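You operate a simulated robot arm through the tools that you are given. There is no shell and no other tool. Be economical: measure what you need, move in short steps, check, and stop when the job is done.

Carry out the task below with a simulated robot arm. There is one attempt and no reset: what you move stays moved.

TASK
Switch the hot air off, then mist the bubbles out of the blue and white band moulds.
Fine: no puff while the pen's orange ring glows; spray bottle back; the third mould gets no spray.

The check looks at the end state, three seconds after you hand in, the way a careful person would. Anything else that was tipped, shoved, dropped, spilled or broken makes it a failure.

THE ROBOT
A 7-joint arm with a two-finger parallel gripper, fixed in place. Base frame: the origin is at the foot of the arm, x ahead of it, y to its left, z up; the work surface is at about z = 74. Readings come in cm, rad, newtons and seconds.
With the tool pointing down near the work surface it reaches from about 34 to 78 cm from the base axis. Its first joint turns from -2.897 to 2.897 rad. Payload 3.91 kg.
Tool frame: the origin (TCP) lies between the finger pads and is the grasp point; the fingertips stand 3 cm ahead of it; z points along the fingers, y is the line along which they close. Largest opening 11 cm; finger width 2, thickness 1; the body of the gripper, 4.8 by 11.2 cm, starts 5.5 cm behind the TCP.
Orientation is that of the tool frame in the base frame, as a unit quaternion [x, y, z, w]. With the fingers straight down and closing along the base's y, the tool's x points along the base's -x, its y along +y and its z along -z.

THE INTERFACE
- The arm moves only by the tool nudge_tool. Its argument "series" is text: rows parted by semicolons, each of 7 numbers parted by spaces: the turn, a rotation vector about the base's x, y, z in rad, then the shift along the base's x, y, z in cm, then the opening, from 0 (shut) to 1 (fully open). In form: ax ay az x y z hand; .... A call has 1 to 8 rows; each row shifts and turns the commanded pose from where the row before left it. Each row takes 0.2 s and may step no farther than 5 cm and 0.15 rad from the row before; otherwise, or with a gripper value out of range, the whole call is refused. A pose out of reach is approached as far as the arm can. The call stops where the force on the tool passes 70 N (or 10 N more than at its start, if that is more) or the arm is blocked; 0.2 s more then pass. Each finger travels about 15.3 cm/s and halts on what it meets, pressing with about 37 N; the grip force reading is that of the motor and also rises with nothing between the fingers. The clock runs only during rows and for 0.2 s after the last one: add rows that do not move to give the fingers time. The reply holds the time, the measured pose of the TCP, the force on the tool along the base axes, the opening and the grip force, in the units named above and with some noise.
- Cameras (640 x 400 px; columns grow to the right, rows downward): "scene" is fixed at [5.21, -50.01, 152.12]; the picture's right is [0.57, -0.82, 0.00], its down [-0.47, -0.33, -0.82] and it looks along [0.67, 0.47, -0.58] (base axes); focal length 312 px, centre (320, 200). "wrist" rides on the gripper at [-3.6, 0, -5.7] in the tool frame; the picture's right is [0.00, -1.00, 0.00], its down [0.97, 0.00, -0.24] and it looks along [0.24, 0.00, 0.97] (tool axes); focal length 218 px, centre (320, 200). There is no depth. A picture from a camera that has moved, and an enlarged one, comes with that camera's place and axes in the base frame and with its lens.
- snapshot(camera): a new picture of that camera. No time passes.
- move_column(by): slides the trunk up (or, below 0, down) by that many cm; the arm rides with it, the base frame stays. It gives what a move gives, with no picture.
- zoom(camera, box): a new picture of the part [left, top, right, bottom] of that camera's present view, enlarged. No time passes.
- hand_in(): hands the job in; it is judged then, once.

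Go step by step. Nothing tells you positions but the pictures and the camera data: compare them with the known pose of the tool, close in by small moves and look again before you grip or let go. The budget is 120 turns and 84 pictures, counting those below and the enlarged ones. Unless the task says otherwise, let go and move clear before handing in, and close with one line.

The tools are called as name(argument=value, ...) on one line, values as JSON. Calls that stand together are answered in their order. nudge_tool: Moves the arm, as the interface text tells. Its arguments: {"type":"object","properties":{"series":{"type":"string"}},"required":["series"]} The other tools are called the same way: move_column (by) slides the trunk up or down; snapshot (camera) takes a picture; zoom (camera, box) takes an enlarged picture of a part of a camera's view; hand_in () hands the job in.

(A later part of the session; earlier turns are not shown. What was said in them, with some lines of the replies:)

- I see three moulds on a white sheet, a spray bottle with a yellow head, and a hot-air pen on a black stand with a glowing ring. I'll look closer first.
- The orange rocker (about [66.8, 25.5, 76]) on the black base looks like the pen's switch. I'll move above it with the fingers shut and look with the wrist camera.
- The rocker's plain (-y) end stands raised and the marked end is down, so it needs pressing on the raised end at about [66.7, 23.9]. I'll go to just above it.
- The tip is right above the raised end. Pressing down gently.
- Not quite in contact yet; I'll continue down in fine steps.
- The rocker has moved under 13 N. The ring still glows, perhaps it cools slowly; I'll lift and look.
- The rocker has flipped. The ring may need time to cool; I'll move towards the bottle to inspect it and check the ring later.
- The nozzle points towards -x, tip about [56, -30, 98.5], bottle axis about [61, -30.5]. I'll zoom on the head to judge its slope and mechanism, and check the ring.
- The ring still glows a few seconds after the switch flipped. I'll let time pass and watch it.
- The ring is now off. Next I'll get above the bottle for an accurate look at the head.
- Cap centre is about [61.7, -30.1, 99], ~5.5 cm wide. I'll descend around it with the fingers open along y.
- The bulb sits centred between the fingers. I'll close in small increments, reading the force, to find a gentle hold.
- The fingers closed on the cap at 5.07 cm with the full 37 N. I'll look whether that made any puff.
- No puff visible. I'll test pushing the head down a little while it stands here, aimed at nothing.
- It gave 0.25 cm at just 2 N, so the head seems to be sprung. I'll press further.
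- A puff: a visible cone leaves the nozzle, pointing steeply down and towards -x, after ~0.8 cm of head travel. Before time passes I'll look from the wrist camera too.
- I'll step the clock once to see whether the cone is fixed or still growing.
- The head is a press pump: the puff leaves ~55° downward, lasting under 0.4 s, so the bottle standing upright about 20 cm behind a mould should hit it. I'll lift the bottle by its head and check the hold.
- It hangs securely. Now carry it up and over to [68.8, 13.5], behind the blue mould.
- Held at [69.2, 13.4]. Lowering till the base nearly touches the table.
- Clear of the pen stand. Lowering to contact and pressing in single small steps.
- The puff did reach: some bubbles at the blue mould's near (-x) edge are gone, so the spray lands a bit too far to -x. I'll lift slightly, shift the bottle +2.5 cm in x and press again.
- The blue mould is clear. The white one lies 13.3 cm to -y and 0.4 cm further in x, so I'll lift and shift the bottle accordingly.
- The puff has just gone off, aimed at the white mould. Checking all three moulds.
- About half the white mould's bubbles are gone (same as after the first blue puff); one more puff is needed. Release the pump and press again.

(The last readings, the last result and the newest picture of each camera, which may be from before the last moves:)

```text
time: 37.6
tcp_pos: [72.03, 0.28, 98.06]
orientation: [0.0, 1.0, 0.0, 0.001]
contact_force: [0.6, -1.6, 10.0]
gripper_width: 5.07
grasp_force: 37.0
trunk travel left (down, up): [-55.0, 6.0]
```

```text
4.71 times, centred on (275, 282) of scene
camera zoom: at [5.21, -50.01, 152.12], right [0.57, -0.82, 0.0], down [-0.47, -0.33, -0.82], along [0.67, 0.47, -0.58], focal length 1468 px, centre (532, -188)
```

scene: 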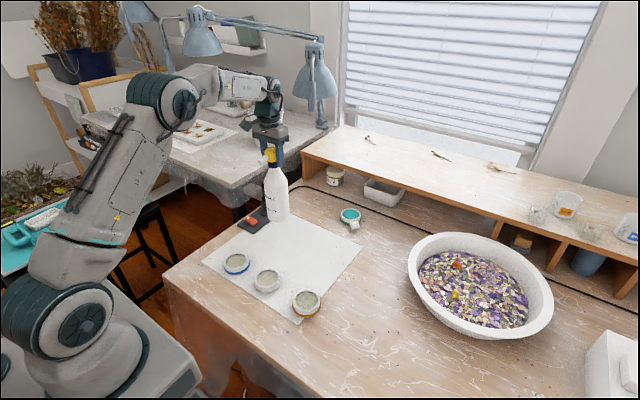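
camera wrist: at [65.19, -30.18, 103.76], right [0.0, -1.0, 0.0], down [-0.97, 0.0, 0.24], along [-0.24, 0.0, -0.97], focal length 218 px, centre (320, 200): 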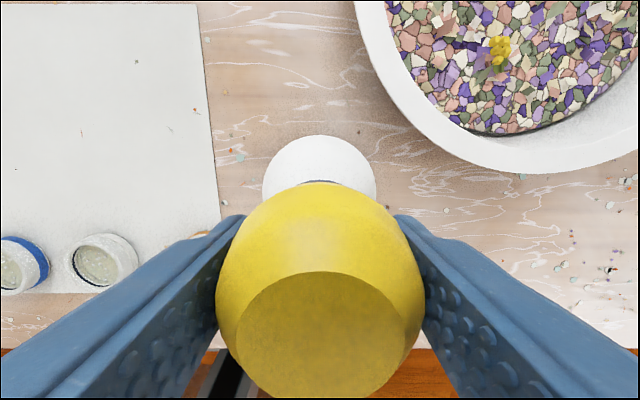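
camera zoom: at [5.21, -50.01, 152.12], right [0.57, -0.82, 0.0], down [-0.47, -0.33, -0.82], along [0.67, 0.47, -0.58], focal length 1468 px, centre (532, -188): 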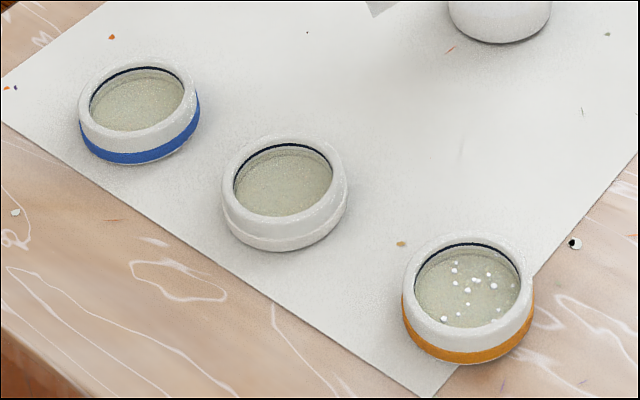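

Both moulds are clear and the third still has its bubbles. Now I'll take the bottle back to [61.7, -30.2].

nudge_tool(series="0 0 0 0 0 1 0.3;0 0 0 0 0 2.5 0.3;0 0 0 -0.5 -1 2.5 0.3;0 0 0 -1.05 -3 0 0.3;0 0 0 -1.05 -3 0 0.3;0 0 0 -1.05 -3 0 0.3;0 0 0 -1.05 -3 0 0.3;0 0 0 -1.05 -3 0 0.3")

nudge_tool(series="0 0 0 -1.05 -3 0 0.3;0 0 0 -1.05 -3 0 0.3;0 0 0 -1.05 -3 0 0.3;0 0 0 -1 -3 0 0.3;0 0 0 -0.4 -2.2 0 0.3;0 0 0 0 0 0 0.3")

```text
time: 39.4
tcp_pos: [66.19, -15.88, 103.9]
orientation: [0.0, 1.0, -0.001, 0.0]
contact_force: [0.1, 0.2, -3.7]
gripper_width: 5.03
grasp_force: 36.8
trunk travel left (down, up): [-55.0, 6.0]
```

```text
time: 40.8
tcp_pos: [61.82, -29.89, 103.85]
orientation: [0.0, 1.0, 0.001, -0.001]
contact_force: [-0.9, -0.3, -3.1]
gripper_width: 5.06
grasp_force: 37.7
trunk travel left (down, up): [-55.0, 6.0]
```

nudge_tool(series="0 0 0 -0.1 -0.2 -2 0.3;0 0 0 0 0 -1.5 0.3;0 0 0 0 0 -0.8 0.3;0 0 0 0 0 -0.3 0.3;0 0 0 0 0 -0.2 0.3;0 0 0 0 0 0 0.3")

zoom(camera="scene", box=[320, 200, 448, 320])

```text
time: 42.2
tcp_pos: [61.71, -30.17, 99.14]
orientation: [-0.001, 1.0, 0.0, 0.0]
contact_force: [-0.4, -0.6, -2.5]
gripper_width: 5.06
grasp_force: 36.9
trunk travel left (down, up): [-55.0, 6.0]
```

```text
3.33 times, centred on (384, 260) of scene
camera zoom: at [5.21, -50.01, 152.12], right [0.57, -0.82, 0.0], down [-0.47, -0.33, -0.82], along [0.67, 0.47, -0.58], focal length 1040 px, centre (107, 0)
```

zoom: 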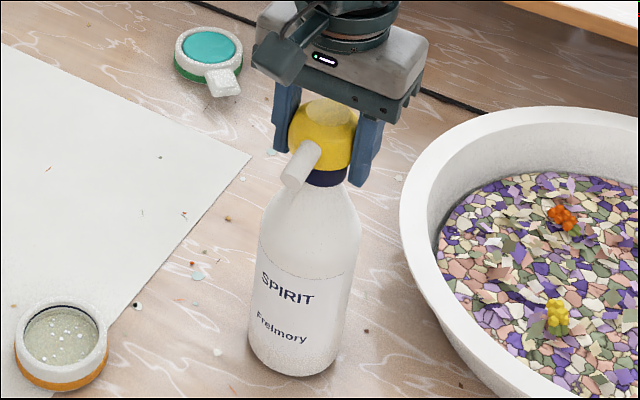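

Nearly down, still hanging by a hair. Lower to light contact only, below the puff threshold.

nudge_tool(series="0 0 0 0 0 -0.15 0.3;0 0 0 0 0 -0.15 0.3")

```text
time: 42.8
tcp_pos: [61.75, -30.26, 98.81]
orientation: [0.001, 1.0, 0.001, 0.0]
contact_force: [-0.3, 0.0, -3.1]
gripper_width: 5.06
grasp_force: 37.0
trunk travel left (down, up): [-55.0, 6.0]
```

nudge_tool(series="0 0 0 0 0 -0.12 0.3;0 0 0 0 0 0 0.3")

```text
time: 43.4
tcp_pos: [61.71, -30.28, 98.89]
orientation: [-0.001, 1.0, -0.001, 0.0]
contact_force: [1.1, -0.5, 1.2]
gripper_width: 5.03
grasp_force: 36.6
trunk travel left (down, up): [-55.0, 6.0]
```

The base now rests on the table (force turned positive). Opening slowly and going straight up.

nudge_tool(series="0 0 0 0 0 0 0.48;0 0 0 0 0 0 0.55;0 0 0 0 0 0 0.7;0 0 0 0 0 0 0.85;0 0 0 0 0 2 0.85;0 0 0 0 0 4 0.85;0 0 0 0 0 4 0.85;0 0 0 0 0 4 0.85")

nudge_tool(series="0 0 0 -2 2 3 0.85;0 0 0 -3 3 2 0.85;0 0 0 -3 3 0 0.85;0 0 0 -3 3 0 0.85")

snapshot(camera="scene")

zoom(camera="scene", box=[210, 170, 410, 330])

```text
time: 45.2
tcp_pos: [61.94, -30.17, 113.02]
orientation: [0.0, 1.0, 0.0, 0.0]
contact_force: [-0.7, 0.3, -0.2]
gripper_width: 9.32
grasp_force: 0.1
trunk travel left (down, up): [-55.0, 6.0]
```

```text
time: 46.2
tcp_pos: [50.59, -19.16, 117.87]
orientation: [0.001, 1.0, 0.001, 0.0]
contact_force: [0.0, 0.3, 0.9]
gripper_width: 9.36
grasp_force: 0.1
trunk travel left (down, up): [-55.0, 6.0]
```

```text
41 pictures are left
```

scene: 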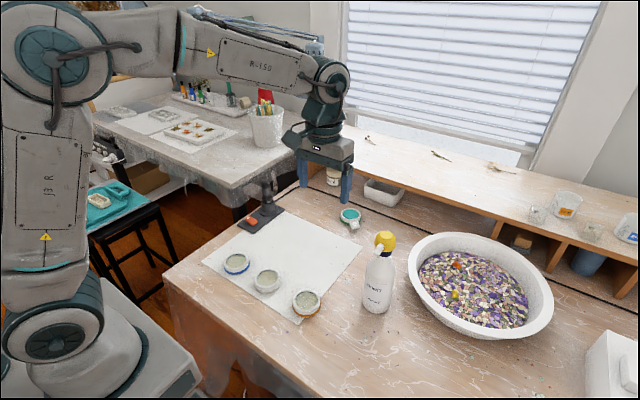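

```text
2.50 times, centred on (310, 250) of scene
camera zoom: at [5.21, -50.01, 152.12], right [0.57, -0.82, 0.0], down [-0.47, -0.33, -0.82], along [0.67, 0.47, -0.58], focal length 780 px, centre (345, 75)
```

zoom: 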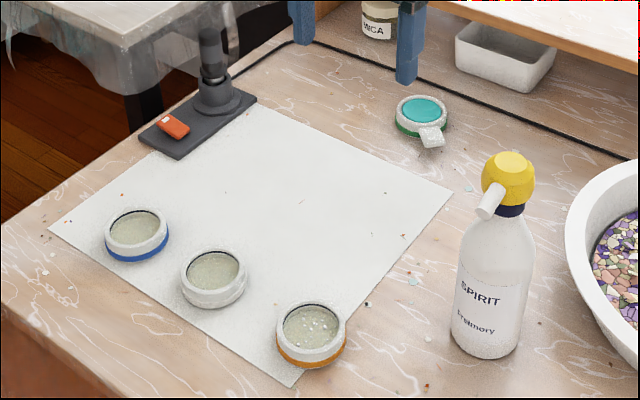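

The pen is off, the blue and white moulds are clear, and the third still has its bubbles. The bottle stands upright in its place and the arm is clear, so I'm handing in.

hand_in()

```text
The job is handed in.
```

The hot-air pen is off, the blue and white moulds are misted clear with no puff while the ring glowed, the third mould got no spray, and the spray bottle is back in its place. I gave one extra test puff from the bottle's own spot, aimed away from all three moulds after the ring went dark.
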